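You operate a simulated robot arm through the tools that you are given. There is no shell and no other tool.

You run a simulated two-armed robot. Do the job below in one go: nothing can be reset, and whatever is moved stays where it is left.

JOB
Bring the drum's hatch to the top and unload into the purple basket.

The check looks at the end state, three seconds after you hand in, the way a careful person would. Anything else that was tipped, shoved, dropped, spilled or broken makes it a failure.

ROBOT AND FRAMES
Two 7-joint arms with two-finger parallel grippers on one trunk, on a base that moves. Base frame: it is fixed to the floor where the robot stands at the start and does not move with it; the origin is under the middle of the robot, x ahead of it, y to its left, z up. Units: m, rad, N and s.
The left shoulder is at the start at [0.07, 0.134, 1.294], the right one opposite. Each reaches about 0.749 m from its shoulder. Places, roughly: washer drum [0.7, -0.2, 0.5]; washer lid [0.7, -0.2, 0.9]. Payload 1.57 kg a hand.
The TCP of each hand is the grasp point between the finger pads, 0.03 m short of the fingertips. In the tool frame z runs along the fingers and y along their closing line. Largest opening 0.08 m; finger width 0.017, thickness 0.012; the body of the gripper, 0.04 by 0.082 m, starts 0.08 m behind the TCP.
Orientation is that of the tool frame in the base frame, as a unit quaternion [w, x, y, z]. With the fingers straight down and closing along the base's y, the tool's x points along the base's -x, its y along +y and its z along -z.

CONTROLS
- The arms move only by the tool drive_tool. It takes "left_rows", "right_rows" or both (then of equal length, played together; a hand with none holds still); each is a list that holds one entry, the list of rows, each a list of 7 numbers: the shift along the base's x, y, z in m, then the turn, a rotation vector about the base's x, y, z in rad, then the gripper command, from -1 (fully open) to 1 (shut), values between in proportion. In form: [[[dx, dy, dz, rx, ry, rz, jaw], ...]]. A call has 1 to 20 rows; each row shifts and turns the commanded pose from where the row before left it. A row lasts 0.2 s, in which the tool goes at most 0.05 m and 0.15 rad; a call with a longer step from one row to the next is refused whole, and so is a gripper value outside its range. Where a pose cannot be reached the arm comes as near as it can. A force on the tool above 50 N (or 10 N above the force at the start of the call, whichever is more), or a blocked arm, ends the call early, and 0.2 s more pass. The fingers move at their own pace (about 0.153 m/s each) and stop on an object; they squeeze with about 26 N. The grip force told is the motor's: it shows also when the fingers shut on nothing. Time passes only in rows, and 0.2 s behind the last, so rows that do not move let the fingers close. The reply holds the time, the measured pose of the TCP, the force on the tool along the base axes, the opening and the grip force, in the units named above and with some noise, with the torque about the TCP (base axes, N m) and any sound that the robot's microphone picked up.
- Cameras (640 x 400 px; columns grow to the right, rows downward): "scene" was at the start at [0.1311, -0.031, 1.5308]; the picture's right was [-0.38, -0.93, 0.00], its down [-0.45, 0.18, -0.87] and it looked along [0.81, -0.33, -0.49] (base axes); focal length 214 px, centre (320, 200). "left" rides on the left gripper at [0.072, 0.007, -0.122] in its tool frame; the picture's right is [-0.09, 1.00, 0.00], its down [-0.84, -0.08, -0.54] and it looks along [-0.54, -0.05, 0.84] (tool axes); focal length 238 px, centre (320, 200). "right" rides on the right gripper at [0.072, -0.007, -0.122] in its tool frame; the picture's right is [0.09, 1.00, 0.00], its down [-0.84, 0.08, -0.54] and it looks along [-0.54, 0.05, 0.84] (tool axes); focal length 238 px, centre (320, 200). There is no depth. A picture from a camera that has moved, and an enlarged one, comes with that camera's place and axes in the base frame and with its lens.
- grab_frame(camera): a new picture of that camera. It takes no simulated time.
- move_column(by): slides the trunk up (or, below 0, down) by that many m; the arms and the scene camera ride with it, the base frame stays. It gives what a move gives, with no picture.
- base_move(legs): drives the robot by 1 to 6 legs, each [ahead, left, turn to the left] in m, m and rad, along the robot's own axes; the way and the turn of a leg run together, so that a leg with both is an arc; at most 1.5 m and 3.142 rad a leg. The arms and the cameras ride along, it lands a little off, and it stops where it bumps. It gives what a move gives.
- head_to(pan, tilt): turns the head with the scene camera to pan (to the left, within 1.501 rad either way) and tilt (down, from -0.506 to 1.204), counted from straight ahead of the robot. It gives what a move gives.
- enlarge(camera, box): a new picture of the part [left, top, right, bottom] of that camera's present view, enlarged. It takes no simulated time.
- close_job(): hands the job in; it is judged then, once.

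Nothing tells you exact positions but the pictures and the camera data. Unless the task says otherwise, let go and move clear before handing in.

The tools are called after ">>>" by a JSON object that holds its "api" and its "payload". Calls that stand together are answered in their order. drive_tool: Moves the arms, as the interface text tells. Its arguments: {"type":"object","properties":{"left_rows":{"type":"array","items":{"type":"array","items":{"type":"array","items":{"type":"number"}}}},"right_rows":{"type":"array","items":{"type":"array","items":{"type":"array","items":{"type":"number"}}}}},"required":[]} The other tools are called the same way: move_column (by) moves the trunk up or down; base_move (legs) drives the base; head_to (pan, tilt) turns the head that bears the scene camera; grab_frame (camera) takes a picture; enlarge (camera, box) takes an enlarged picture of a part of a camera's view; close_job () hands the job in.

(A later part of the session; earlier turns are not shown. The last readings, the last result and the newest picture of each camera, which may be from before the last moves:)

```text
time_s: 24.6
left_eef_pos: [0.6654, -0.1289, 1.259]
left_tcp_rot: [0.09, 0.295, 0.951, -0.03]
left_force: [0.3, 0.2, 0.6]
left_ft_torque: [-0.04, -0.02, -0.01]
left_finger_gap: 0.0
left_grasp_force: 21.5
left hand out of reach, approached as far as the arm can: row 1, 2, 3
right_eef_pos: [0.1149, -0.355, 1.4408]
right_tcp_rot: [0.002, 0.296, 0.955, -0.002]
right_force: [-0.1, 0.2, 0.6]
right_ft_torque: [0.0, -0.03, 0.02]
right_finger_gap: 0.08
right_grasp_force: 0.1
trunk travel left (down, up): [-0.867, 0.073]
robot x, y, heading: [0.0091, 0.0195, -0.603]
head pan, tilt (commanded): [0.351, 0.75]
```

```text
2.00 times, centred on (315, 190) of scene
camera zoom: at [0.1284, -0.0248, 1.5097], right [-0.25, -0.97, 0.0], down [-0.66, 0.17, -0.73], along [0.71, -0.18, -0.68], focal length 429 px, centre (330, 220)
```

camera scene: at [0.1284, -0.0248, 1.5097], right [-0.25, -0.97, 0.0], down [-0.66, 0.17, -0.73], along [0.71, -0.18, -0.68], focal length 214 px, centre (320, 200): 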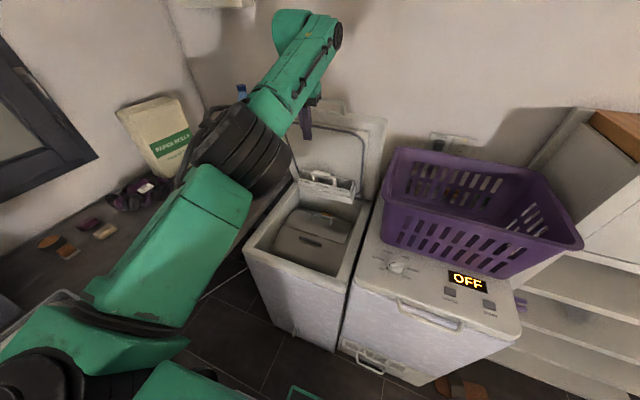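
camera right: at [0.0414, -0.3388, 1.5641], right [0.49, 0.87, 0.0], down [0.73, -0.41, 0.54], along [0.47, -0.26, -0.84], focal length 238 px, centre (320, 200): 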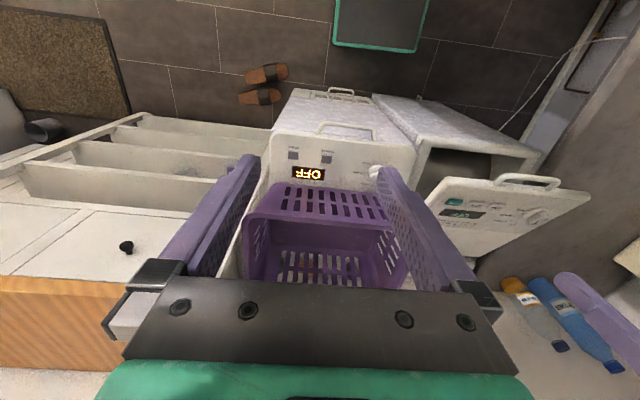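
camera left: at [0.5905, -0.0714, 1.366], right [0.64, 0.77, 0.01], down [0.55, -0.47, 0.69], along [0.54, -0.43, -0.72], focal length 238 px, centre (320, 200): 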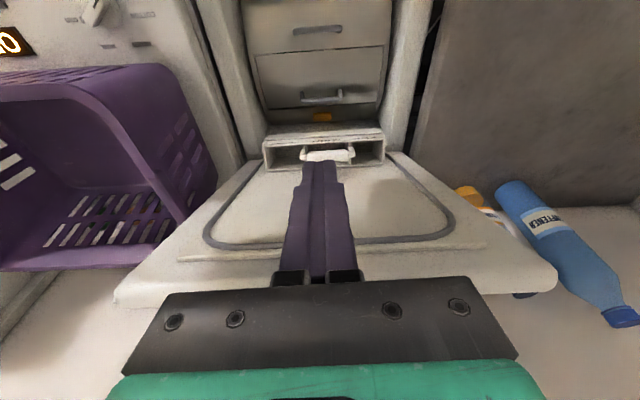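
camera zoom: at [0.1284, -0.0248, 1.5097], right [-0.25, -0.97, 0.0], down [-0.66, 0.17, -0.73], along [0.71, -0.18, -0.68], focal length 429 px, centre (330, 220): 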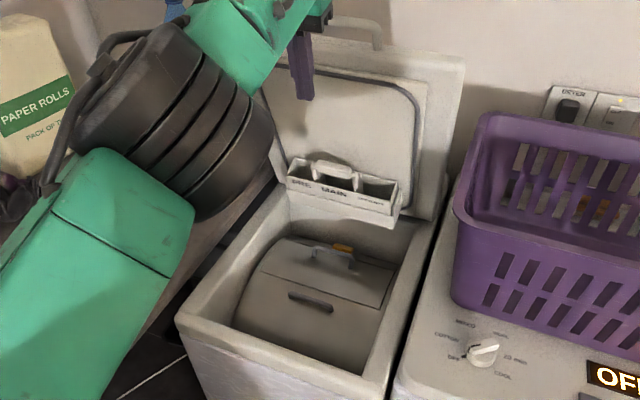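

The hatch sits on the back side of the drum top: black outline, a U-shaped handle near its rear edge, and a yellow latch just behind it. There's also a grip on the drum shell in front. I'll move the hand off the lid, then drive closer.

>>> {"api": "drive_tool", "payload": {"left_rows": [[[-0.033, 0.0227, 0, 0.0511, 0.0741, 0, 1], [-0.033, 0.0227, 0, 0.0511, 0.0741, 0, 1], [0, 0, 0, 0, 0, 0, 1]]]}}

>>> {"api": "grab_frame", "payload": {"camera": "left"}}

>>> {"api": "grab_frame", "payload": {"camera": "scene"}}

```text
time_s: 25.4
left_eef_pos: [0.6561, -0.1263, 1.2598]
left_tcp_rot: [0.08, 0.294, 0.952, -0.025]
left_force: [-0.8, -0.5, 0.0]
left_ft_torque: [0.0, -0.04, 0.0]
left_finger_gap: 0.0002
left_grasp_force: 21.3
left hand out of reach, approached as far as the arm can: row 1, 2
right_eef_pos: [0.1125, -0.3582, 1.4414]
right_tcp_rot: [0.001, 0.297, 0.955, 0.0]
right_force: [0.6, -0.5, 0.1]
right_ft_torque: [-0.01, -0.02, -0.01]
right_finger_gap: 0.0797
right_grasp_force: 0.0
trunk travel left (down, up): [-0.867, 0.073]
robot x, y, heading: [0.0096, 0.0168, -0.6]
head pan, tilt (commanded): [0.351, 0.75]
```

```text
taken
camera left: at [0.5832, -0.0698, 1.3681], right [0.64, 0.77, 0.01], down [0.56, -0.48, 0.67], along [0.53, -0.42, -0.74], focal length 238 px, centre (320, 200)
```

left: 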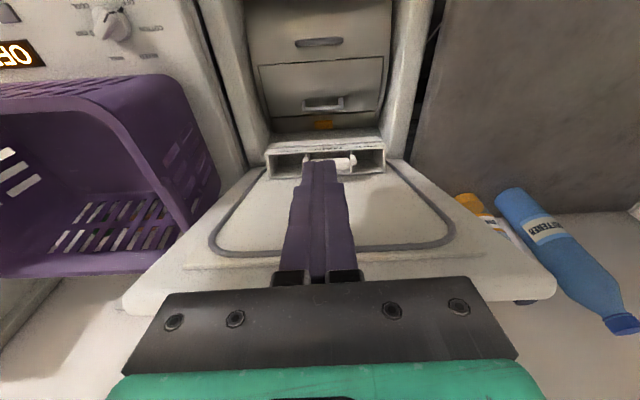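

```text
taken
camera scene: at [0.1272, -0.0276, 1.5097], right [-0.25, -0.97, 0.0], down [-0.66, 0.17, -0.73], along [0.71, -0.18, -0.68], focal length 214 px, centre (320, 200)
```

scene: 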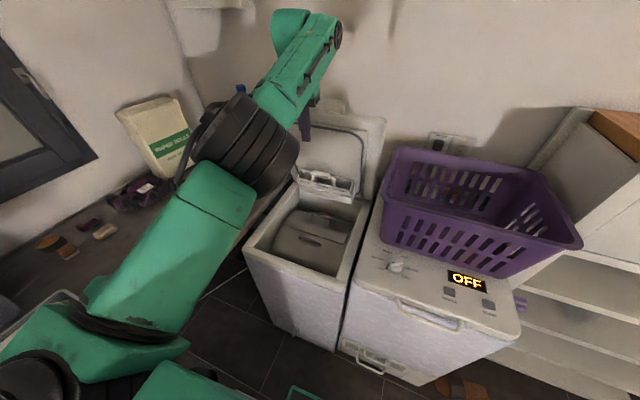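

The left arm is near its reach limit, so I'll drive closer, which also eases the lid a few degrees further back with the fingers.

>>> {"api": "base_move", "payload": {"legs": [[0.16, 0, 0]]}}

>>> {"api": "grab_frame", "payload": {"camera": "scene"}}

>>> {"api": "grab_frame", "payload": {"camera": "left"}}

```text
time_s: 26.8
left_eef_pos: [0.785, -0.2157, 1.2598]
left_tcp_rot: [0.082, 0.296, 0.951, -0.027]
left_force: [-0.4, -0.7, 0.6]
left_ft_torque: [0.01, -0.02, 0.03]
left_finger_gap: 0.0
left_grasp_force: 20.6
right_eef_pos: [0.2418, -0.4472, 1.4426]
right_tcp_rot: [0.003, 0.298, 0.955, 0.0]
right_force: [-0.6, -0.9, 0.3]
right_ft_torque: [0.0, -0.01, 0.01]
right_finger_gap: 0.0801
right_grasp_force: 0.1
trunk travel left (down, up): [-0.867, 0.073]
robot x, y, heading: [0.1393, -0.0738, -0.601]
head pan, tilt (commanded): [0.351, 0.75]
```

```text
taken
camera scene: at [0.2569, -0.1164, 1.51], right [-0.25, -0.97, 0.0], down [-0.66, 0.17, -0.73], along [0.71, -0.18, -0.68], focal length 214 px, centre (320, 200)
```

scene: 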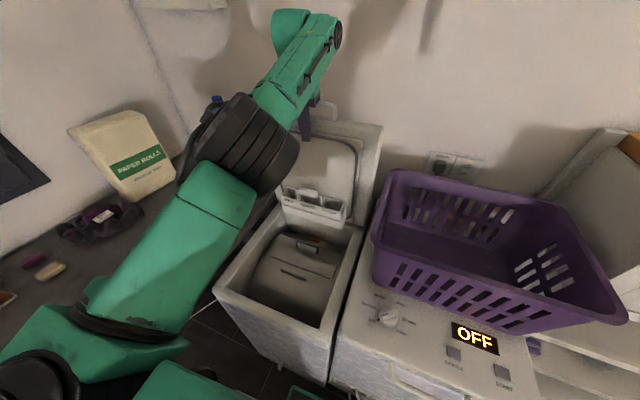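

```text
taken
camera left: at [0.7131, -0.1592, 1.3694], right [0.64, 0.77, 0.01], down [0.56, -0.48, 0.68], along [0.53, -0.42, -0.74], focal length 238 px, centre (320, 200)
```

left: 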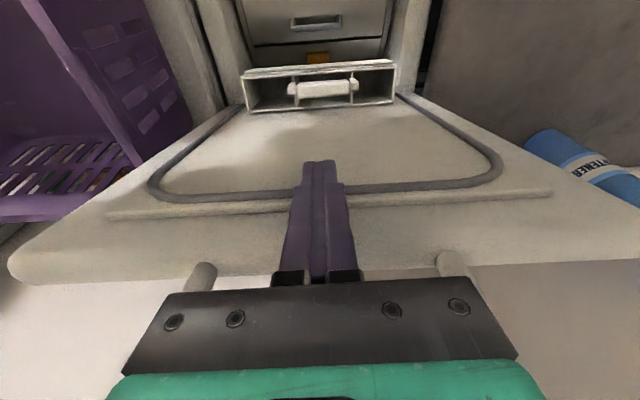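

The lid holds around 80–85°. I'll nudge it back a bit more for clearance behind the drum.

>>> {"api": "drive_tool", "payload": {"left_rows": [[[0.0165, -0.0114, 0, 0, 0, 0, 1], [0.0165, -0.0114, 0, 0, 0, 0, 1], [0.0165, -0.0114, 0, 0, 0, 0, 1]]]}}

>>> {"api": "grab_frame", "payload": {"camera": "left"}}

>>> {"api": "grab_frame", "payload": {"camera": "scene"}}

```text
time_s: 27.6
left_eef_pos: [0.7933, -0.221, 1.2561]
left_tcp_rot: [0.079, 0.296, 0.951, -0.026]
left_force: [0.1, 0.3, 0.0]
left_ft_torque: [0.01, 0.02, -0.04]
left_finger_gap: 0.0
left_grasp_force: 21.1
left hand out of reach, approached as far as the arm can: row 1, 2, 3
right_eef_pos: [0.247, -0.4485, 1.441]
right_tcp_rot: [0.001, 0.297, 0.955, 0.0]
right_force: [0.2, 0.2, 0.0]
right_ft_torque: [-0.03, 0.0, -0.01]
right_finger_gap: 0.08
right_grasp_force: 0.2
trunk travel left (down, up): [-0.867, 0.073]
robot x, y, heading: [0.1438, -0.0741, -0.602]
head pan, tilt (commanded): [0.351, 0.75]
```

```text
taken
camera left: at [0.7211, -0.1647, 1.3661], right [0.64, 0.77, 0.01], down [0.56, -0.48, 0.67], along [0.53, -0.42, -0.74], focal length 238 px, centre (320, 200)
```

left: 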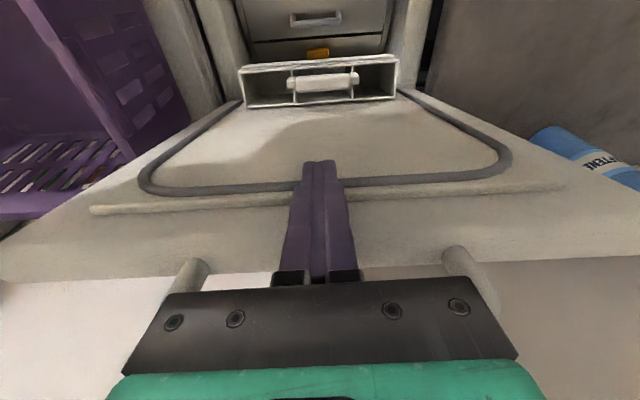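

```text
taken
camera scene: at [0.2611, -0.1187, 1.5096], right [-0.25, -0.97, 0.0], down [-0.66, 0.17, -0.73], along [0.71, -0.18, -0.68], focal length 214 px, centre (320, 200)
```

scene: 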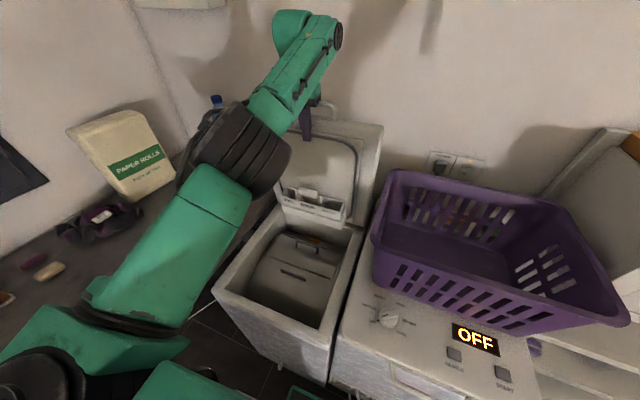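

That's as far as this arm pose reaches; the lid stays up. Now I'll bring the hand back over the opening, pointing straight down, to study the hatch from above.

>>> {"api": "drive_tool", "payload": {"left_rows": [[[-0.0329, 0.0227, 0, 0.0454, 0.0658, 0, 1], [-0.0329, 0.0227, 0, 0.0454, 0.0658, 0, 1], [-0.0329, 0.0227, -0.02, 0, 0, 0, 1], [-0.0329, 0.0227, -0.02, 0, 0, 0, 1], [-0.0165, 0.0114, -0.03, 0, 0, 0, 1], [0, 0, -0.03, 0, 0, 0, 1]]]}}

>>> {"api": "grab_frame", "payload": {"camera": "left"}}

>>> {"api": "grab_frame", "payload": {"camera": "scene"}}

```text
time_s: 29.0
left_eef_pos: [0.7839, -0.2166, 1.2575]
left_tcp_rot: [0.07, 0.296, 0.952, -0.024]
left_force: [-0.2, 0.0, -0.5]
left_ft_torque: [0.0, -0.02, -0.05]
left_finger_gap: 0.0001
left_grasp_force: 21.1
left hand out of reach, approached as far as the arm can: row 1, 2, 3, 4, 5, 6
right_eef_pos: [0.2453, -0.4488, 1.4403]
right_tcp_rot: [0.001, 0.298, 0.955, 0.001]
right_force: [-0.4, -0.7, 0.3]
right_ft_torque: [0.02, -0.02, 0.01]
right_finger_gap: 0.0798
right_grasp_force: 0.0
trunk travel left (down, up): [-0.867, 0.073]
robot x, y, heading: [0.1415, -0.0705, -0.6]
head pan, tilt (commanded): [0.351, 0.75]
```

```text
taken
camera left: at [0.7148, -0.1603, 1.368], right [0.64, 0.77, 0.01], down [0.57, -0.49, 0.66], along [0.51, -0.41, -0.75], focal length 238 px, centre (320, 200)
```

left: 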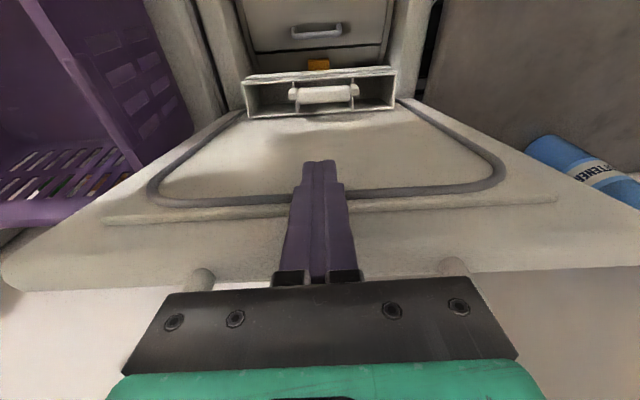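

```text
taken
camera scene: at [0.2607, -0.1188, 1.5096], right [-0.25, -0.97, 0.0], down [-0.66, 0.17, -0.73], along [0.71, -0.18, -0.68], focal length 214 px, centre (320, 200)
```

scene: 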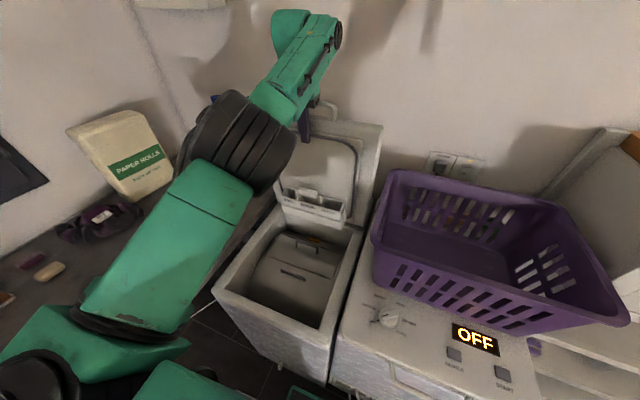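

The commanded pose had run ahead of the arm. I'll walk the command back to a hand pointing straight down above the opening and check that the arm follows.

>>> {"api": "drive_tool", "payload": {"left_rows": [[[-0.02, 0.0138, -0.02, -0.0682, -0.0988, 0, 1], [-0.02, 0.0138, -0.02, -0.0682, -0.0988, 0, 1], [-0.0247, 0.017, -0.02, 0, 0, 0, 1], [-0.0247, 0.017, 0, 0, 0, 0, 1], [0, 0, 0, 0, 0, 0, 1]]]}}

>>> {"api": "grab_frame", "payload": {"camera": "left"}}

>>> {"api": "grab_frame", "payload": {"camera": "scene"}}

```text
time_s: 30.2
left_eef_pos: [0.7862, -0.2441, 1.2998]
left_tcp_rot: [0.138, 0.329, 0.933, -0.042]
left_force: [-1.0, 0.2, 0.1]
left_ft_torque: [0.03, -0.02, 0.01]
left_finger_gap: 0.0
left_grasp_force: 21.4
left hand out of reach, approached as far as the arm can: row 1, 2, 3, 4
right_eef_pos: [0.2455, -0.4495, 1.4415]
right_tcp_rot: [0.001, 0.297, 0.955, 0.0]
right_force: [-0.5, -0.2, -0.4]
right_ft_torque: [0.0, 0.02, -0.02]
right_finger_gap: 0.0798
right_grasp_force: 0.0
trunk travel left (down, up): [-0.867, 0.073]
robot x, y, heading: [0.1456, -0.0718, -0.603]
head pan, tilt (commanded): [0.351, 0.75]
```

```text
taken
camera left: at [0.709, -0.1764, 1.3974], right [0.69, 0.72, 0.04], down [0.45, -0.47, 0.76], along [0.56, -0.5, -0.65], focal length 238 px, centre (320, 200)
```

left: 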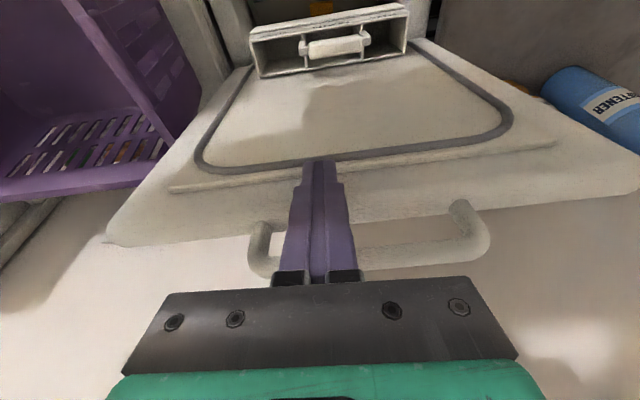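

```text
taken
camera scene: at [0.2595, -0.119, 1.5097], right [-0.25, -0.97, 0.0], down [-0.66, 0.17, -0.73], along [0.71, -0.18, -0.68], focal length 214 px, centre (320, 200)
```

scene: 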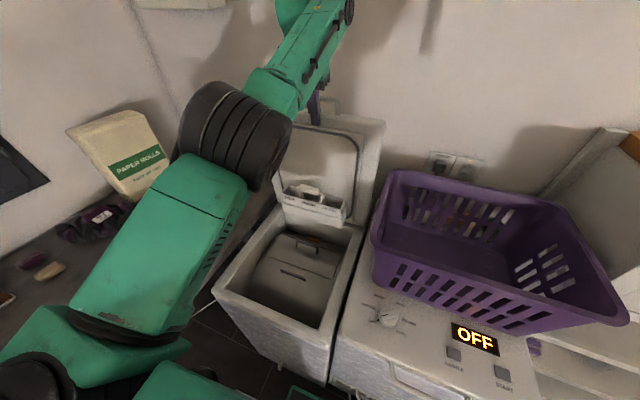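

The arm is still settling through an awkward elbow posture near the lid handle. I'll hold still briefly to see where it comes to rest.

>>> {"api": "drive_tool", "payload": {"left_rows": [[[0, 0, 0, 0, 0, 0, 1], [0, 0, 0, 0, 0, 0, 1], [0, 0, 0, 0, 0, 0, 1]]]}}

>>> {"api": "grab_frame", "payload": {"camera": "left"}}

```text
time_s: 31.0
left_eef_pos: [0.7888, -0.2441, 1.2993]
left_tcp_rot: [0.138, 0.329, 0.933, -0.042]
left_force: [0.3, 0.3, -0.1]
left_ft_torque: [0.01, 0.02, 0.04]
left_finger_gap: 0.0
left_grasp_force: 21.3
right_eef_pos: [0.2452, -0.4484, 1.4409]
right_tcp_rot: [0.001, 0.298, 0.955, 0.001]
right_force: [-0.7, -0.6, -0.1]
right_ft_torque: [0.0, 0.02, -0.01]
right_finger_gap: 0.0802
right_grasp_force: 0.1
trunk travel left (down, up): [-0.867, 0.073]
robot x, y, heading: [0.1454, -0.076, -0.604]
head pan, tilt (commanded): [0.351, 0.75]
```

```text
taken
camera left: at [0.7097, -0.1762, 1.397], right [0.69, 0.72, 0.04], down [0.45, -0.47, 0.76], along [0.56, -0.5, -0.65], focal length 238 px, centre (320, 200)
```

left: 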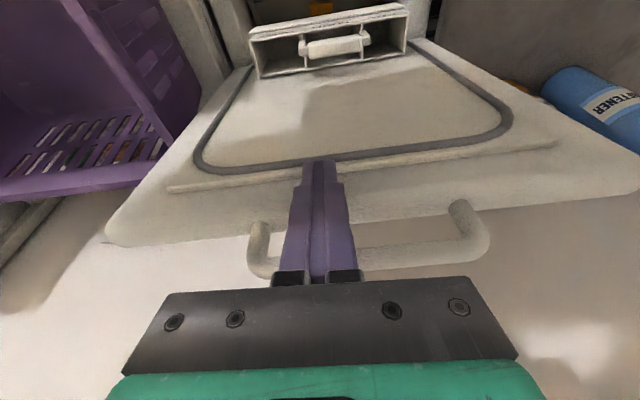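

>>> {"api": "drive_tool", "payload": {"left_rows": [[[-0.033, 0.0227, 0, 0, 0, 0, 1], [0, 0, 0, 0, 0, 0, 1]]]}}

```text
time_s: 31.6
left_eef_pos: [0.7875, -0.2446, 1.2994]
left_tcp_rot: [0.138, 0.328, 0.934, -0.041]
left_force: [-0.5, 0.2, -0.1]
left_ft_torque: [0.01, -0.02, 0.02]
left_finger_gap: 0.0
left_grasp_force: 21.8
left hand out of reach, approached as far as the arm can: row 1
right_eef_pos: [0.2464, -0.449, 1.4413]
right_tcp_rot: [0.001, 0.297, 0.955, 0.0]
right_force: [-1.0, 0.0, 0.6]
right_ft_torque: [-0.02, -0.01, -0.01]
right_finger_gap: 0.0801
right_grasp_force: 0.1
trunk travel left (down, up): [-0.867, 0.073]
robot x, y, heading: [0.1428, -0.0736, -0.599]
head pan, tilt (commanded): [0.351, 0.75]
```

The arm seems jammed at a wrist limit in this posture. I'll tilt the fingers forward again and draw the hand back and down, the posture that worked before.

>>> {"api": "drive_tool", "payload": {"left_rows": [[[-0.02, 0.0138, -0.01, -0.0852, -0.1235, 0, 1], [-0.02, 0.0138, -0.01, -0.0852, -0.1235, 0, 1], [-0.02, 0.0138, -0.01, -0.0852, -0.1235, 0, 1]]]}}

>>> {"api": "grab_frame", "payload": {"camera": "scene"}}

```text
time_s: 32.4
left_eef_pos: [0.7661, -0.3032, 1.3227]
left_tcp_rot: [0.204, 0.386, 0.899, -0.038]
left_force: [0.3, -0.1, 0.6]
left_ft_torque: [-0.03, 0.0, -0.05]
left_finger_gap: 0.0
left_grasp_force: 21.6
left hand out of reach, approached as far as the arm can: row 1, 2, 3
right_eef_pos: [0.2449, -0.4507, 1.4414]
right_tcp_rot: [0.001, 0.297, 0.955, 0.0]
right_force: [-0.4, 0.2, 0.7]
right_ft_torque: [-0.03, 0.01, -0.06]
right_finger_gap: 0.0801
right_grasp_force: 0.0
trunk travel left (down, up): [-0.867, 0.073]
robot x, y, heading: [0.1426, -0.0713, -0.6]
head pan, tilt (commanded): [0.351, 0.75]
```

```text
taken
camera scene: at [0.2601, -0.1206, 1.5096], right [-0.25, -0.97, 0.0], down [-0.66, 0.17, -0.73], along [0.71, -0.18, -0.68], focal length 214 px, centre (320, 200)
```

scene: 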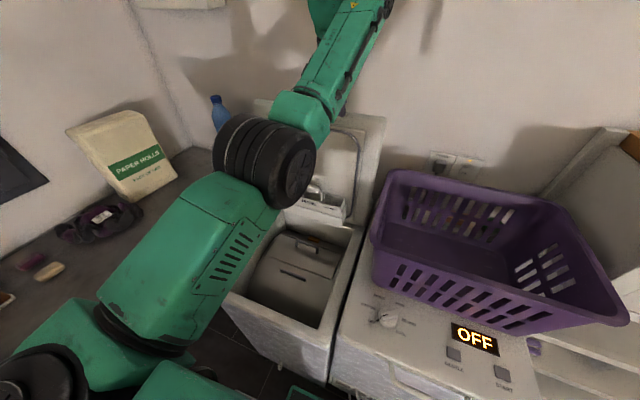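

The arm is drifting into a bad posture near the lid. I'll back the base off first so I can sort the arm out in free space.

>>> {"api": "base_move", "payload": {"legs": [[-0.16, 0, 0]]}}

>>> {"api": "drive_tool", "payload": {"left_rows": [[[0, 0, 0, 0, 0, 0, 0.5], [0, 0, 0, 0, 0, 0, 0.5]]]}}

>>> {"api": "grab_frame", "payload": {"camera": "scene"}}

>>> {"api": "grab_frame", "payload": {"camera": "left"}}

```text
time_s: 33.8
left_eef_pos: [0.6402, -0.2125, 1.3209]
left_tcp_rot: [0.201, 0.386, 0.9, -0.038]
left_force: [0.7, 0.0, 0.0]
left_ft_torque: [-0.01, 0.02, -0.02]
left_finger_gap: 0.0
left_grasp_force: 21.1
right_eef_pos: [0.1178, -0.361, 1.4409]
right_tcp_rot: [-0.002, 0.296, 0.955, 0.002]
right_force: [-0.7, 0.0, 0.2]
right_ft_torque: [0.02, -0.01, -0.03]
right_finger_gap: 0.08
right_grasp_force: 0.0
trunk travel left (down, up): [-0.867, 0.073]
robot x, y, heading: [0.0094, 0.0186, -0.603]
head pan, tilt (commanded): [0.351, 0.75]
```

```text
time_s: 34.4
left_eef_pos: [0.6369, -0.2111, 1.3225]
left_tcp_rot: [0.202, 0.385, 0.9, -0.039]
left_force: [0.0, 0.0, -0.4]
left_ft_torque: [0.01, 0.02, 0.0]
left_finger_gap: 0.0199
left_grasp_force: 0.0
right_eef_pos: [0.1161, -0.3583, 1.4418]
right_tcp_rot: [0.0, 0.297, 0.955, 0.001]
right_force: [0.5, -0.2, 0.0]
right_ft_torque: [0.02, 0.04, 0.02]
right_finger_gap: 0.08
right_grasp_force: 0.2
trunk travel left (down, up): [-0.867, 0.073]
robot x, y, heading: [0.011, 0.0169, -0.604]
head pan, tilt (commanded): [0.351, 0.75]
```

```text
taken
camera scene: at [0.1299, -0.029, 1.5094], right [-0.25, -0.97, 0.0], down [-0.66, 0.17, -0.73], along [0.71, -0.18, -0.68], focal length 214 px, centre (320, 200)
```

scene: 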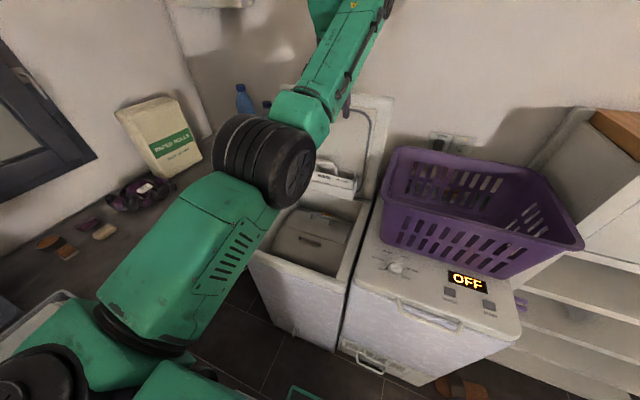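

```text
taken
camera left: at [0.5556, -0.1312, 1.4073], right [0.76, 0.63, 0.12], down [0.28, -0.5, 0.82], along [0.58, -0.59, -0.56], focal length 238 px, centre (320, 200)
```

left: 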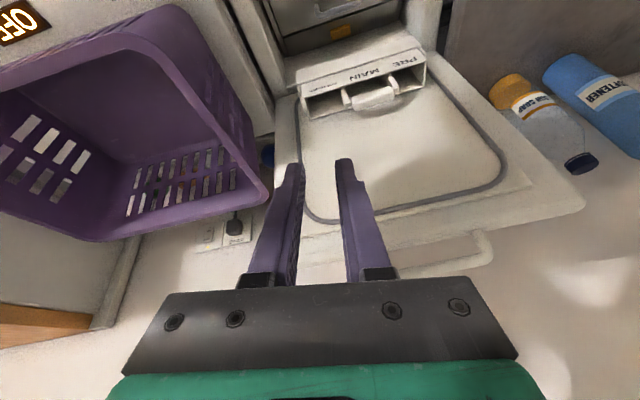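

>>> {"api": "drive_tool", "payload": {"left_rows": [[[0, 0, 0.03, 0, 0, 0, 0.5], [0, 0, 0, 0, 0, 0, 0.5]]]}}

>>> {"api": "drive_tool", "payload": {"left_rows": [[[0, 0, -0.03, 0, 0, 0, 0.5], [0, 0, 0, 0, 0, 0, 0.5]]]}}

```text
time_s: 35.0
left_eef_pos: [0.636, -0.21, 1.332]
left_tcp_rot: [0.202, 0.386, 0.899, -0.039]
left_force: [-0.2, -0.8, -0.4]
left_ft_torque: [-0.04, 0.0, 0.02]
left_finger_gap: 0.0199
left_grasp_force: 0.0
left hand out of reach, approached as far as the arm can: row 1
right_eef_pos: [0.1156, -0.3575, 1.4421]
right_tcp_rot: [0.001, 0.296, 0.955, -0.001]
right_force: [0.1, -0.3, -0.4]
right_ft_torque: [-0.01, -0.01, 0.03]
right_finger_gap: 0.0798
right_grasp_force: 0.1
trunk travel left (down, up): [-0.867, 0.073]
robot x, y, heading: [0.012, 0.0182, -0.598]
head pan, tilt (commanded): [0.351, 0.75]
```

```text
time_s: 35.6
left_eef_pos: [0.6349, -0.2114, 1.3226]
left_tcp_rot: [0.203, 0.386, 0.899, -0.039]
left_force: [0.6, -0.7, 0.4]
left_ft_torque: [-0.02, 0.02, 0.01]
left_finger_gap: 0.0202
left_grasp_force: 0.0
left hand out of reach, approached as far as the arm can: row 1
right_eef_pos: [0.1149, -0.3576, 1.4419]
right_tcp_rot: [0.001, 0.297, 0.955, 0.0]
right_force: [-0.1, 0.2, 0.1]
right_ft_torque: [0.0, -0.01, -0.01]
right_finger_gap: 0.08
right_grasp_force: 0.1
trunk travel left (down, up): [-0.867, 0.073]
robot x, y, heading: [0.0102, 0.0195, -0.596]
head pan, tilt (commanded): [0.351, 0.75]
```

The commanded pose and the real arm differ a lot. I'll bring the command back to the arm's actual pose so it tracks again.

>>> {"api": "drive_tool", "payload": {"left_rows": [[[0.021, -0.0287, 0.0318, 0.0141, -0.0004, -0.0236, 0.5], [0.021, -0.0287, 0.0318, 0.0141, -0.0004, -0.0236, 0.5], [0.021, -0.0287, 0.0318, 0.0141, -0.0004, -0.0236, 0.5], [0.021, -0.0287, 0.0318, 0.0141, -0.0004, -0.0236, 0.5], [0.021, -0.0287, 0.0318, 0.0141, -0.0004, -0.0236, 0.5], [0.021, -0.0287, 0.0318, 0.0141, -0.0004, -0.0236, 0.5], [0.021, -0.0287, 0.0318, 0.0141, -0.0004, -0.0236, 0.5], [0.021, -0.0287, 0.0318, 0.0141, -0.0004, -0.0236, 0.5], [0, 0, 0, 0, 0, 0, 0.5]]]}}

>>> {"api": "grab_frame", "payload": {"camera": "scene"}}

```text
time_s: 37.6
left_eef_pos: [0.5814, -0.2018, 1.403]
left_tcp_rot: [0.187, 0.463, 0.866, -0.013]
left_force: [-0.4, -0.3, 1.1]
left_ft_torque: [0.02, -0.02, -0.02]
left_finger_gap: 0.0202
left_grasp_force: 0.0
left hand out of reach, approached as far as the arm can: row 1, 2, 3, 4, 5, 6, 7, 8
right_eef_pos: [0.1145, -0.3585, 1.4407]
right_tcp_rot: [0.002, 0.297, 0.955, 0.0]
right_force: [0.3, 0.5, 0.2]
right_ft_torque: [-0.01, -0.01, -0.02]
right_finger_gap: 0.0798
right_grasp_force: 0.1
trunk travel left (down, up): [-0.867, 0.073]
robot x, y, heading: [0.0045, 0.0166, -0.601]
head pan, tilt (commanded): [0.351, 0.75]
```

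```text
taken
camera scene: at [0.1278, -0.0279, 1.5096], right [-0.25, -0.97, 0.0], down [-0.66, 0.17, -0.73], along [0.71, -0.18, -0.68], focal length 214 px, centre (320, 200)
```

scene: 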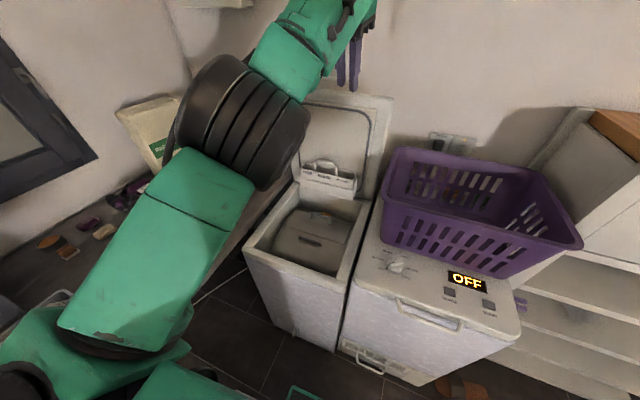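

The arm is only partly following, as if a wrist joint is at its stop. I'll try purely tilting the fingers forward to relieve the wrist bend.

>>> {"api": "drive_tool", "payload": {"left_rows": [[[0, 0, 0, -0.0852, -0.1235, 0, 0.5], [0, 0, 0, -0.0852, -0.1235, 0, 0.5], [0, 0, 0, -0.0852, -0.1235, 0, 0.5], [0, 0, 0, 0, 0, 0, 0.5]]]}}

>>> {"api": "grab_frame", "payload": {"camera": "scene"}}

```text
time_s: 38.6
left_eef_pos: [0.58, -0.2032, 1.4023]
left_tcp_rot: [0.392, 0.446, 0.804, -0.026]
left_force: [0.2, 0.4, 0.6]
left_ft_torque: [-0.01, -0.03, -0.02]
left_finger_gap: 0.0199
left_grasp_force: 0.2
left hand out of reach, approached as far as the arm can: row 1
right_eef_pos: [0.1121, -0.3577, 1.4414]
right_tcp_rot: [0.001, 0.297, 0.955, 0.001]
right_force: [-0.3, -0.6, 0.0]
right_ft_torque: [0.02, 0.03, 0.02]
right_finger_gap: 0.08
right_grasp_force: 0.0
trunk travel left (down, up): [-0.867, 0.073]
robot x, y, heading: [0.0086, 0.0205, -0.601]
head pan, tilt (commanded): [0.351, 0.75]
```

```text
taken
camera scene: at [0.1272, -0.0285, 1.5097], right [-0.25, -0.97, 0.0], down [-0.66, 0.17, -0.73], along [0.71, -0.18, -0.68], focal length 214 px, centre (320, 200)
```

scene: 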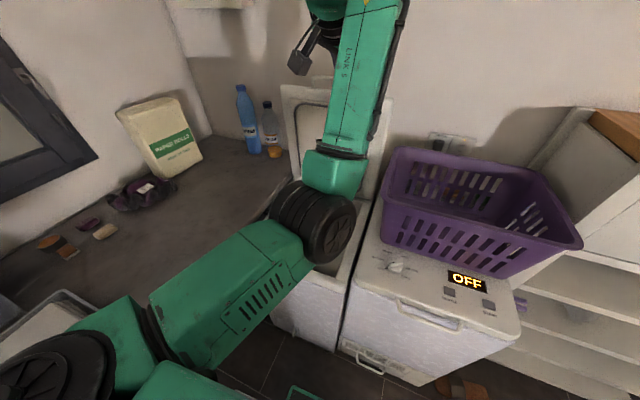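

The arm tracks again now, with the fingers pointing forward and down. I'll level the roll and lower the hand over the front of the washer in small steps.

>>> {"api": "drive_tool", "payload": {"left_rows": [[[-0.0052, 0.0218, -0.04, -0.08, 0.0516, 0.091, 0.5], [-0.0052, 0.0218, -0.04, -0.08, 0.0516, 0.091, 0.5], [-0.0052, 0.0218, -0.04, -0.08, 0.0516, 0.091, 0.5]]]}}

>>> {"api": "grab_frame", "payload": {"camera": "scene"}}

```text
time_s: 39.4
left_eef_pos: [0.566, -0.1341, 1.2823]
left_tcp_rot: [0.38, 0.277, 0.877, -0.103]
left_force: [-0.1, -0.9, -0.9]
left_ft_torque: [-0.04, -0.01, -0.01]
left_finger_gap: 0.0199
left_grasp_force: 0.1
right_eef_pos: [0.1142, -0.3574, 1.4401]
right_tcp_rot: [0.001, 0.297, 0.955, 0.0]
right_force: [0.4, 0.7, -1.5]
right_ft_torque: [-0.01, 0.01, -0.02]
right_finger_gap: 0.0798
right_grasp_force: 0.1
trunk travel left (down, up): [-0.867, 0.073]
robot x, y, heading: [0.0078, 0.0177, -0.598]
head pan, tilt (commanded): [0.351, 0.75]
```

```text
taken
camera scene: at [0.1277, -0.0274, 1.5097], right [-0.25, -0.97, 0.0], down [-0.66, 0.17, -0.73], along [0.71, -0.18, -0.68], focal length 214 px, centre (320, 200)
```

scene: 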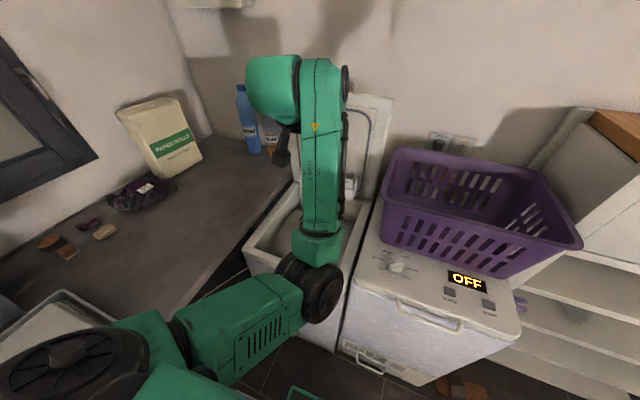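

It tracks well now. I'll bring the hand forward over the opening and more upright so the wrist camera looks down into the drum.

>>> {"api": "drive_tool", "payload": {"left_rows": [[[0.0163, 0.0033, -0.036, 0.0557, 0.0807, 0, 0.5], [0.0163, 0.0033, -0.036, 0.0557, 0.0807, 0, 0.5], [0.0163, 0.0033, -0.036, 0.0557, 0.0807, 0, 0.5], [0.0163, 0.0033, -0.036, 0.0557, 0.0807, 0, 0.5], [0.0163, 0.0033, -0.036, 0.0557, 0.0807, 0, 0.5]]]}}

>>> {"api": "grab_frame", "payload": {"camera": "scene"}}

>>> {"api": "grab_frame", "payload": {"camera": "left"}}

```text
time_s: 40.6
left_eef_pos: [0.6498, -0.1197, 1.1006]
left_tcp_rot: [0.154, 0.302, 0.94, -0.035]
left_force: [-0.3, -0.5, 0.0]
left_ft_torque: [0.03, 0.01, -0.05]
left_finger_gap: 0.02
left_grasp_force: 0.1
right_eef_pos: [0.1165, -0.3581, 1.4408]
right_tcp_rot: [0.0, 0.296, 0.955, 0.0]
right_force: [0.0, 1.4, 0.1]
right_ft_torque: [-0.02, 0.06, -0.02]
right_finger_gap: 0.0802
right_grasp_force: 0.0
trunk travel left (down, up): [-0.867, 0.073]
robot x, y, heading: [0.01, 0.019, -0.601]
head pan, tilt (commanded): [0.351, 0.75]
```

```text
taken
camera scene: at [0.1304, -0.0277, 1.5094], right [-0.25, -0.97, 0.0], down [-0.66, 0.17, -0.73], along [0.71, -0.18, -0.68], focal length 214 px, centre (320, 200)
```

scene: 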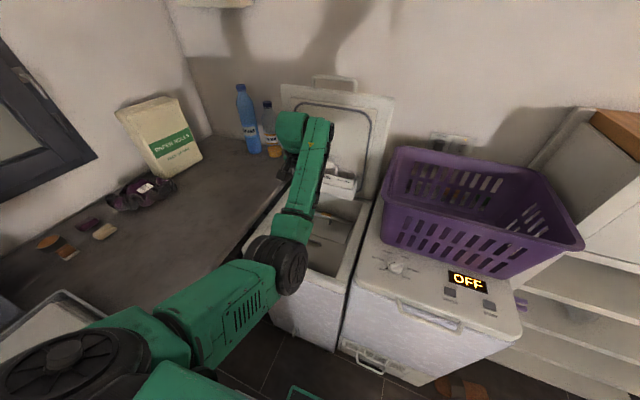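

```text
taken
camera left: at [0.564, -0.0557, 1.1954], right [0.65, 0.76, 0.05], down [0.46, -0.44, 0.77], along [0.61, -0.48, -0.63], focal length 238 px, centre (320, 200)
```

left: 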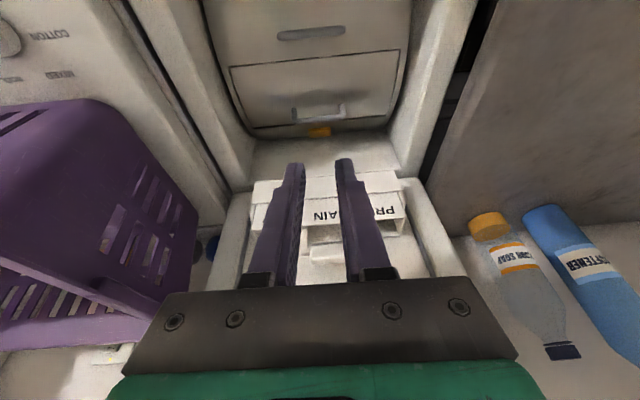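

The lid stands upright and I now have a clear view of the drum. I'll enlarge the hatch, handle and latch.

>>> {"api": "enlarge", "payload": {"camera": "left", "box": [210, 0, 430, 150]}}

>>> {"api": "enlarge", "payload": {"camera": "left", "box": [275, 85, 365, 145]}}

>>> {"api": "enlarge", "payload": {"camera": "left", "box": [265, 10, 365, 60]}}

```text
2.67 times, centred on (320, 75) of left
camera zoom: at [0.564, -0.0557, 1.1954], right [0.65, 0.76, 0.05], down [0.46, -0.44, 0.77], along [0.61, -0.48, -0.63], focal length 636 px, centre (320, 533)
```

zoom: 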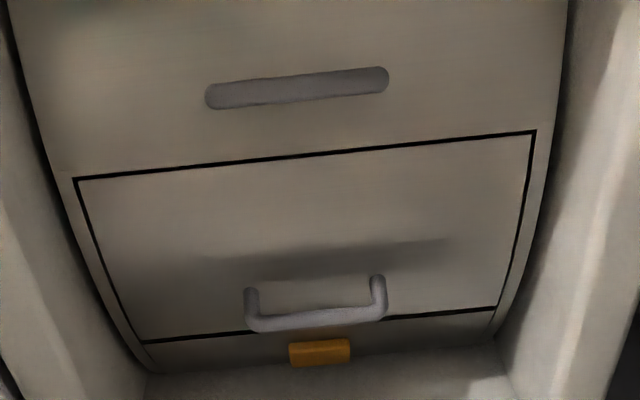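

```text
6.67 times, centred on (320, 115) of left
camera zoom: at [0.564, -0.0557, 1.1954], right [0.65, 0.76, 0.05], down [0.46, -0.44, 0.77], along [0.61, -0.48, -0.63], focal length 1589 px, centre (320, 767)
```

zoom: 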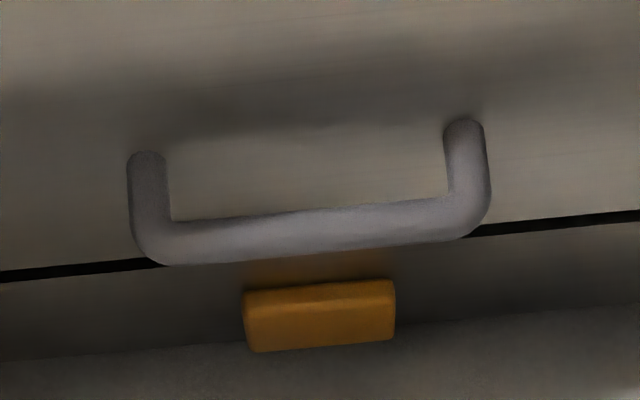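

```text
6.40 times, centred on (315, 35) of left
camera zoom: at [0.564, -0.0557, 1.1954], right [0.65, 0.76, 0.05], down [0.46, -0.44, 0.77], along [0.61, -0.48, -0.63], focal length 1525 px, centre (352, 1256)
```

zoom: 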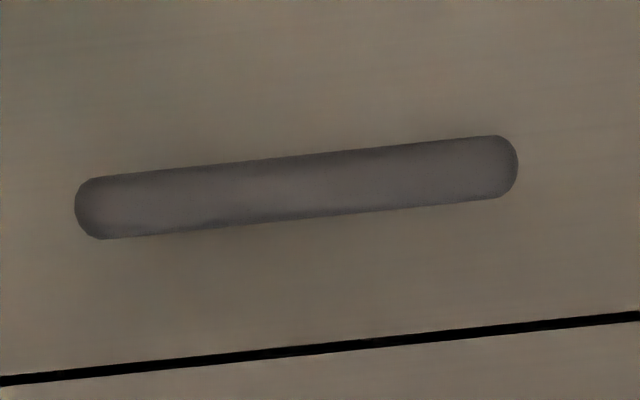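

The drum has a raised grip ridge in front of the hatch, a U-handle near the hatch's rear edge, and an orange latch tab behind that edge. The hatch must come forward by something like 15–25°. I'll bring the hand upright and drive in again to work over the opening.

>>> {"api": "drive_tool", "payload": {"left_rows": [[[-0.0329, 0.0227, -0.02, 0.044, 0.0638, 0, 1], [-0.0329, 0.0227, -0.02, 0.044, 0.0638, 0, 1], [0, 0, -0.01, 0.044, 0.0638, 0, 1], [0, 0, 0, 0.044, 0.0638, 0, 1]]]}}

>>> {"api": "base_move", "payload": {"legs": [[0.12, 0, 0]]}}

>>> {"api": "grab_frame", "payload": {"camera": "left"}}

>>> {"api": "grab_frame", "payload": {"camera": "scene"}}

```text
time_s: 41.6
left_eef_pos: [0.5812, -0.0749, 1.0523]
left_tcp_rot: [0.005, 0.308, 0.951, 0.01]
left_force: [0.2, 0.9, 0.1]
left_ft_torque: [0.04, 0.0, -0.03]
left_finger_gap: 0.0001
left_grasp_force: 21.4
right_eef_pos: [0.1148, -0.3596, 1.4411]
right_tcp_rot: [0.0, 0.297, 0.955, 0.001]
right_force: [0.4, -0.2, -0.4]
right_ft_torque: [0.0, -0.01, -0.01]
right_finger_gap: 0.0798
right_grasp_force: 0.0
trunk travel left (down, up): [-0.867, 0.073]
robot x, y, heading: [0.0111, 0.0204, -0.599]
head pan, tilt (commanded): [0.351, 0.75]
```

```text
time_s: 42.8
left_eef_pos: [0.6785, -0.1402, 1.0536]
left_tcp_rot: [0.007, 0.308, 0.951, 0.008]
left_force: [0.7, 0.5, 1.2]
left_ft_torque: [0.0, 0.0, -0.01]
left_finger_gap: 0.0
left_grasp_force: 20.9
right_eef_pos: [0.208, -0.4243, 1.4418]
right_tcp_rot: [0.002, 0.298, 0.955, 0.0]
right_force: [-0.5, 0.0, -0.2]
right_ft_torque: [-0.03, -0.02, 0.01]
right_finger_gap: 0.08
right_grasp_force: 0.2
trunk travel left (down, up): [-0.867, 0.073]
robot x, y, heading: [0.106, -0.0503, -0.604]
head pan, tilt (commanded): [0.351, 0.75]
```

```text
taken
camera left: at [0.6202, -0.0962, 1.1766], right [0.66, 0.75, 0.02], down [0.62, -0.56, 0.55], along [0.42, -0.35, -0.84], focal length 238 px, centre (320, 200)
```

left: 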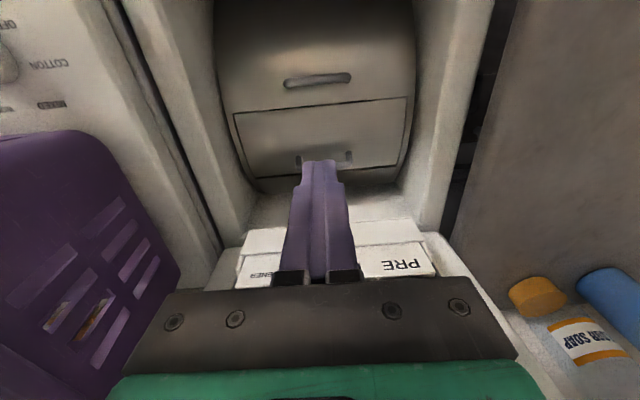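

```text
taken
camera scene: at [0.2233, -0.0934, 1.51], right [-0.25, -0.97, 0.0], down [-0.66, 0.17, -0.73], along [0.71, -0.18, -0.68], focal length 214 px, centre (320, 200)
```

scene: 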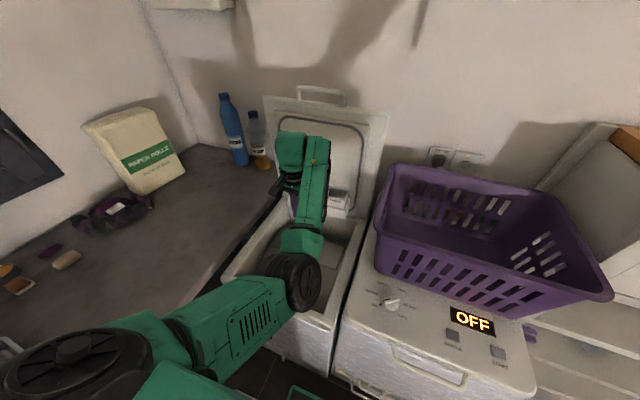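

I put the grip ridge at about f 0.605, z 0.81, and the hatch runs from f 0.64 to 0.755, so the drum's top must come forward. I'll lower the closed fingertips just behind the ridge.

>>> {"api": "drive_tool", "payload": {"left_rows": [[[0, 0, -0.04, 0, 0, 0, 1], [0, 0, -0.04, 0, 0, 0, 1], [0, 0, -0.04, 0, 0, 0, 1], [0, 0, -0.04, 0, 0, 0, 1], [0, 0, -0.025, 0, 0, 0, 1]]]}}

>>> {"api": "grab_frame", "payload": {"camera": "left"}}

>>> {"api": "grab_frame", "payload": {"camera": "scene"}}

```text
time_s: 44.0
left_eef_pos: [0.6807, -0.1436, 0.8666]
left_tcp_rot: [0.006, 0.308, 0.951, 0.009]
left_force: [0.5, 0.2, 0.1]
left_ft_torque: [-0.01, 0.01, 0.03]
left_finger_gap: 0.0
left_grasp_force: 21.4
right_eef_pos: [0.2126, -0.4244, 1.4424]
right_tcp_rot: [0.001, 0.297, 0.955, 0.0]
right_force: [0.1, -0.5, 0.3]
right_ft_torque: [0.01, 0.01, -0.02]
right_finger_gap: 0.0799
right_grasp_force: 0.0
trunk travel left (down, up): [-0.867, 0.073]
robot x, y, heading: [0.1087, -0.0487, -0.6]
head pan, tilt (commanded): [0.351, 0.75]
```

```text
taken
camera left: at [0.6229, -0.0979, 0.9899], right [0.66, 0.75, 0.02], down [0.62, -0.56, 0.55], along [0.42, -0.35, -0.84], focal length 238 px, centre (320, 200)
```

left: 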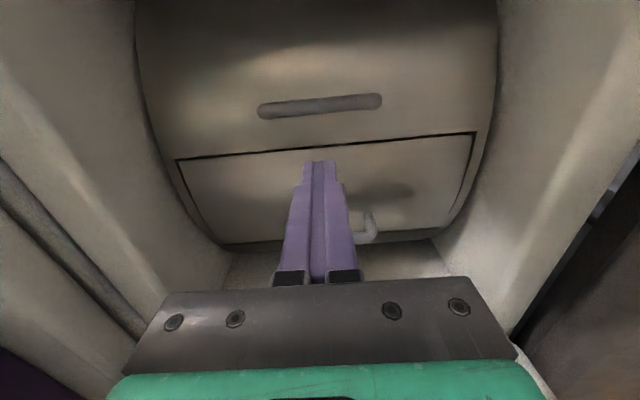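

```text
taken
camera scene: at [0.2265, -0.095, 1.5097], right [-0.25, -0.97, 0.0], down [-0.66, 0.17, -0.73], along [0.71, -0.18, -0.68], focal length 214 px, centre (320, 200)
```

scene: 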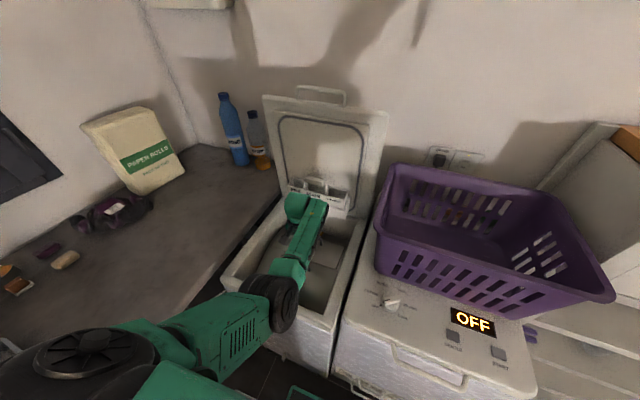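

I'm just above the drum behind the ridge. I'll enlarge this close view to measure the hatch level before pushing.

>>> {"api": "enlarge", "payload": {"camera": "left", "box": [120, 60, 520, 300]}}

>>> {"api": "enlarge", "payload": {"camera": "scene", "box": [215, 80, 395, 330]}}

```text
1.60 times, centred on (320, 180) of left
camera zoom: at [0.6229, -0.0979, 0.9899], right [0.66, 0.75, 0.02], down [0.62, -0.56, 0.55], along [0.42, -0.35, -0.84], focal length 381 px, centre (320, 232)
```

zoom: 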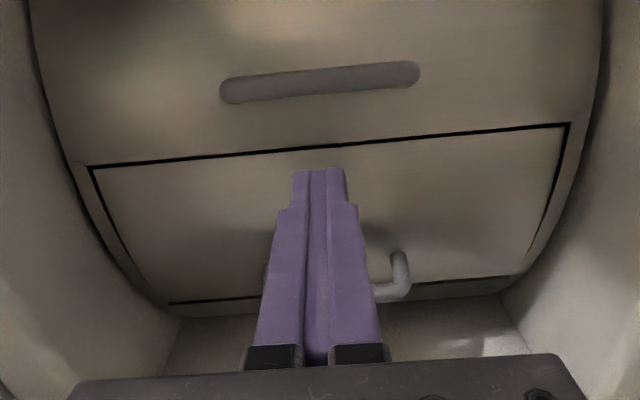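

```text
1.60 times, centred on (305, 205) of scene
camera zoom: at [0.2265, -0.095, 1.5097], right [-0.25, -0.97, 0.0], down [-0.66, 0.17, -0.73], along [0.71, -0.18, -0.68], focal length 343 px, centre (344, 192)
```

zoom: 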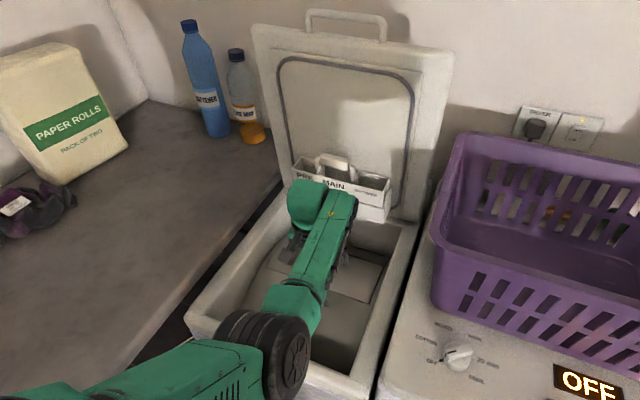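

The hatch chord tilts about 7° toward the back. I'll set the fingertips just behind the ridge, close to the shell, and push it toward the front along the drum's curve.

>>> {"api": "drive_tool", "payload": {"left_rows": [[[-0.0099, 0.0068, -0.018, 0, 0, 0, 1], [0, 0, -0.016, 0, 0, 0, 1], [0, 0, 0, 0, 0, 0, 1]]]}}

>>> {"api": "enlarge", "payload": {"camera": "left", "box": [120, 60, 520, 300]}}

```text
time_s: 44.8
left_eef_pos: [0.6711, -0.1372, 0.8329]
left_tcp_rot: [0.007, 0.308, 0.951, 0.009]
left_force: [0.3, -0.7, 0.7]
left_ft_torque: [0.01, -0.03, 0.01]
left_finger_gap: 0.0001
left_grasp_force: 21.4
right_eef_pos: [0.2127, -0.4265, 1.4411]
right_tcp_rot: [0.001, 0.297, 0.955, 0.001]
right_force: [0.6, 0.5, 0.5]
right_ft_torque: [0.02, -0.02, -0.01]
right_finger_gap: 0.08
right_grasp_force: 0.2
trunk travel left (down, up): [-0.867, 0.073]
robot x, y, heading: [0.1078, -0.0514, -0.603]
head pan, tilt (commanded): [0.351, 0.75]
```

```text
1.60 times, centred on (320, 180) of left
camera zoom: at [0.613, -0.0914, 0.956], right [0.66, 0.75, 0.02], down [0.62, -0.56, 0.55], along [0.42, -0.35, -0.84], focal length 381 px, centre (320, 232)
```

zoom: 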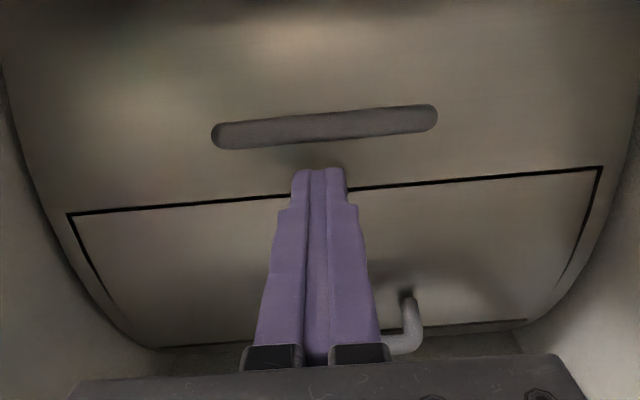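

>>> {"api": "drive_tool", "payload": {"left_rows": [[[-0.0066, 0.0045, 0, 0, 0, 0, 1], [-0.0066, 0.0045, -0.002, 0, 0, 0, 1], [-0.0066, 0.0045, -0.002, 0, 0, 0, 1], [0, 0, 0, 0, 0, 0, 1]]]}}

>>> {"api": "enlarge", "payload": {"camera": "left", "box": [120, 60, 520, 300]}}

```text
time_s: 45.8
left_eef_pos: [0.6514, -0.1229, 0.8302]
left_tcp_rot: [0.006, 0.308, 0.951, 0.009]
left_force: [-0.3, 0.3, -0.4]
left_ft_torque: [0.01, 0.02, -0.01]
left_finger_gap: 0.0
left_grasp_force: 21.2
right_eef_pos: [0.2126, -0.425, 1.4428]
right_tcp_rot: [0.001, 0.298, 0.955, 0.001]
right_force: [-0.9, 0.4, -0.5]
right_ft_torque: [-0.02, 0.0, 0.02]
right_finger_gap: 0.0799
right_grasp_force: 0.1
trunk travel left (down, up): [-0.867, 0.073]
robot x, y, heading: [0.1114, -0.0523, -0.603]
head pan, tilt (commanded): [0.351, 0.75]
```

```text
1.60 times, centred on (320, 180) of left
camera zoom: at [0.5935, -0.0774, 0.9522], right [0.66, 0.75, 0.02], down [0.62, -0.56, 0.55], along [0.42, -0.35, -0.84], focal length 381 px, centre (320, 232)
```

zoom: 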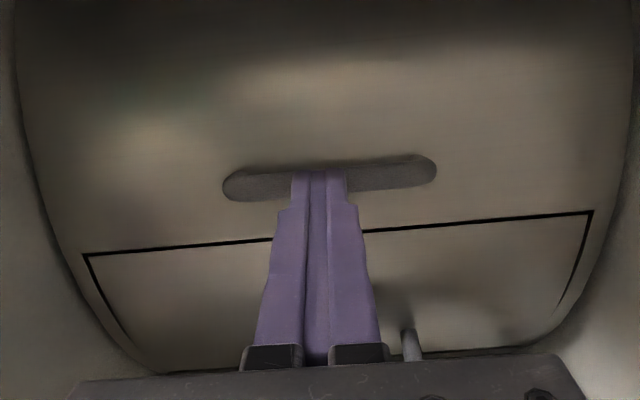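

No contact yet, so the tip may still be above the grip. I'll lower in small steps and feel for the shell.

>>> {"api": "drive_tool", "payload": {"left_rows": [[[0, 0, -0.004, 0, 0, 0, 1], [0, 0, -0.004, 0, 0, 0, 1], [0, 0, 0, 0, 0, 0, 1]]]}}

>>> {"api": "enlarge", "payload": {"camera": "left", "box": [220, 100, 420, 220]}}

```text
time_s: 46.6
left_eef_pos: [0.6471, -0.1211, 0.828]
left_tcp_rot: [0.011, 0.308, 0.951, 0.009]
left_force: [-5.0, 7.7, 34.8]
left_ft_torque: [0.05, 0.14, -0.16]
left_finger_gap: 0.0002
left_grasp_force: 21.1
right_eef_pos: [0.2055, -0.4224, 1.4424]
right_tcp_rot: [0.005, 0.296, 0.955, 0.0]
right_force: [-1.4, 0.1, 0.7]
right_ft_torque: [-0.01, -0.01, -0.06]
right_finger_gap: 0.0801
right_grasp_force: 0.0
trunk travel left (down, up): [-0.867, 0.073]
robot x, y, heading: [0.1091, -0.0501, -0.604]
head pan, tilt (commanded): [0.351, 0.75]
```

```text
3.20 times, centred on (320, 160) of left
camera zoom: at [0.5891, -0.0755, 0.949], right [0.66, 0.75, 0.03], down [0.62, -0.56, 0.55], along [0.43, -0.35, -0.83], focal length 763 px, centre (320, 328)
```

zoom: 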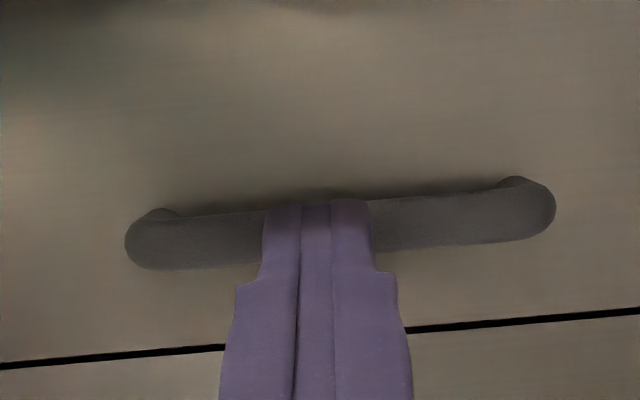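

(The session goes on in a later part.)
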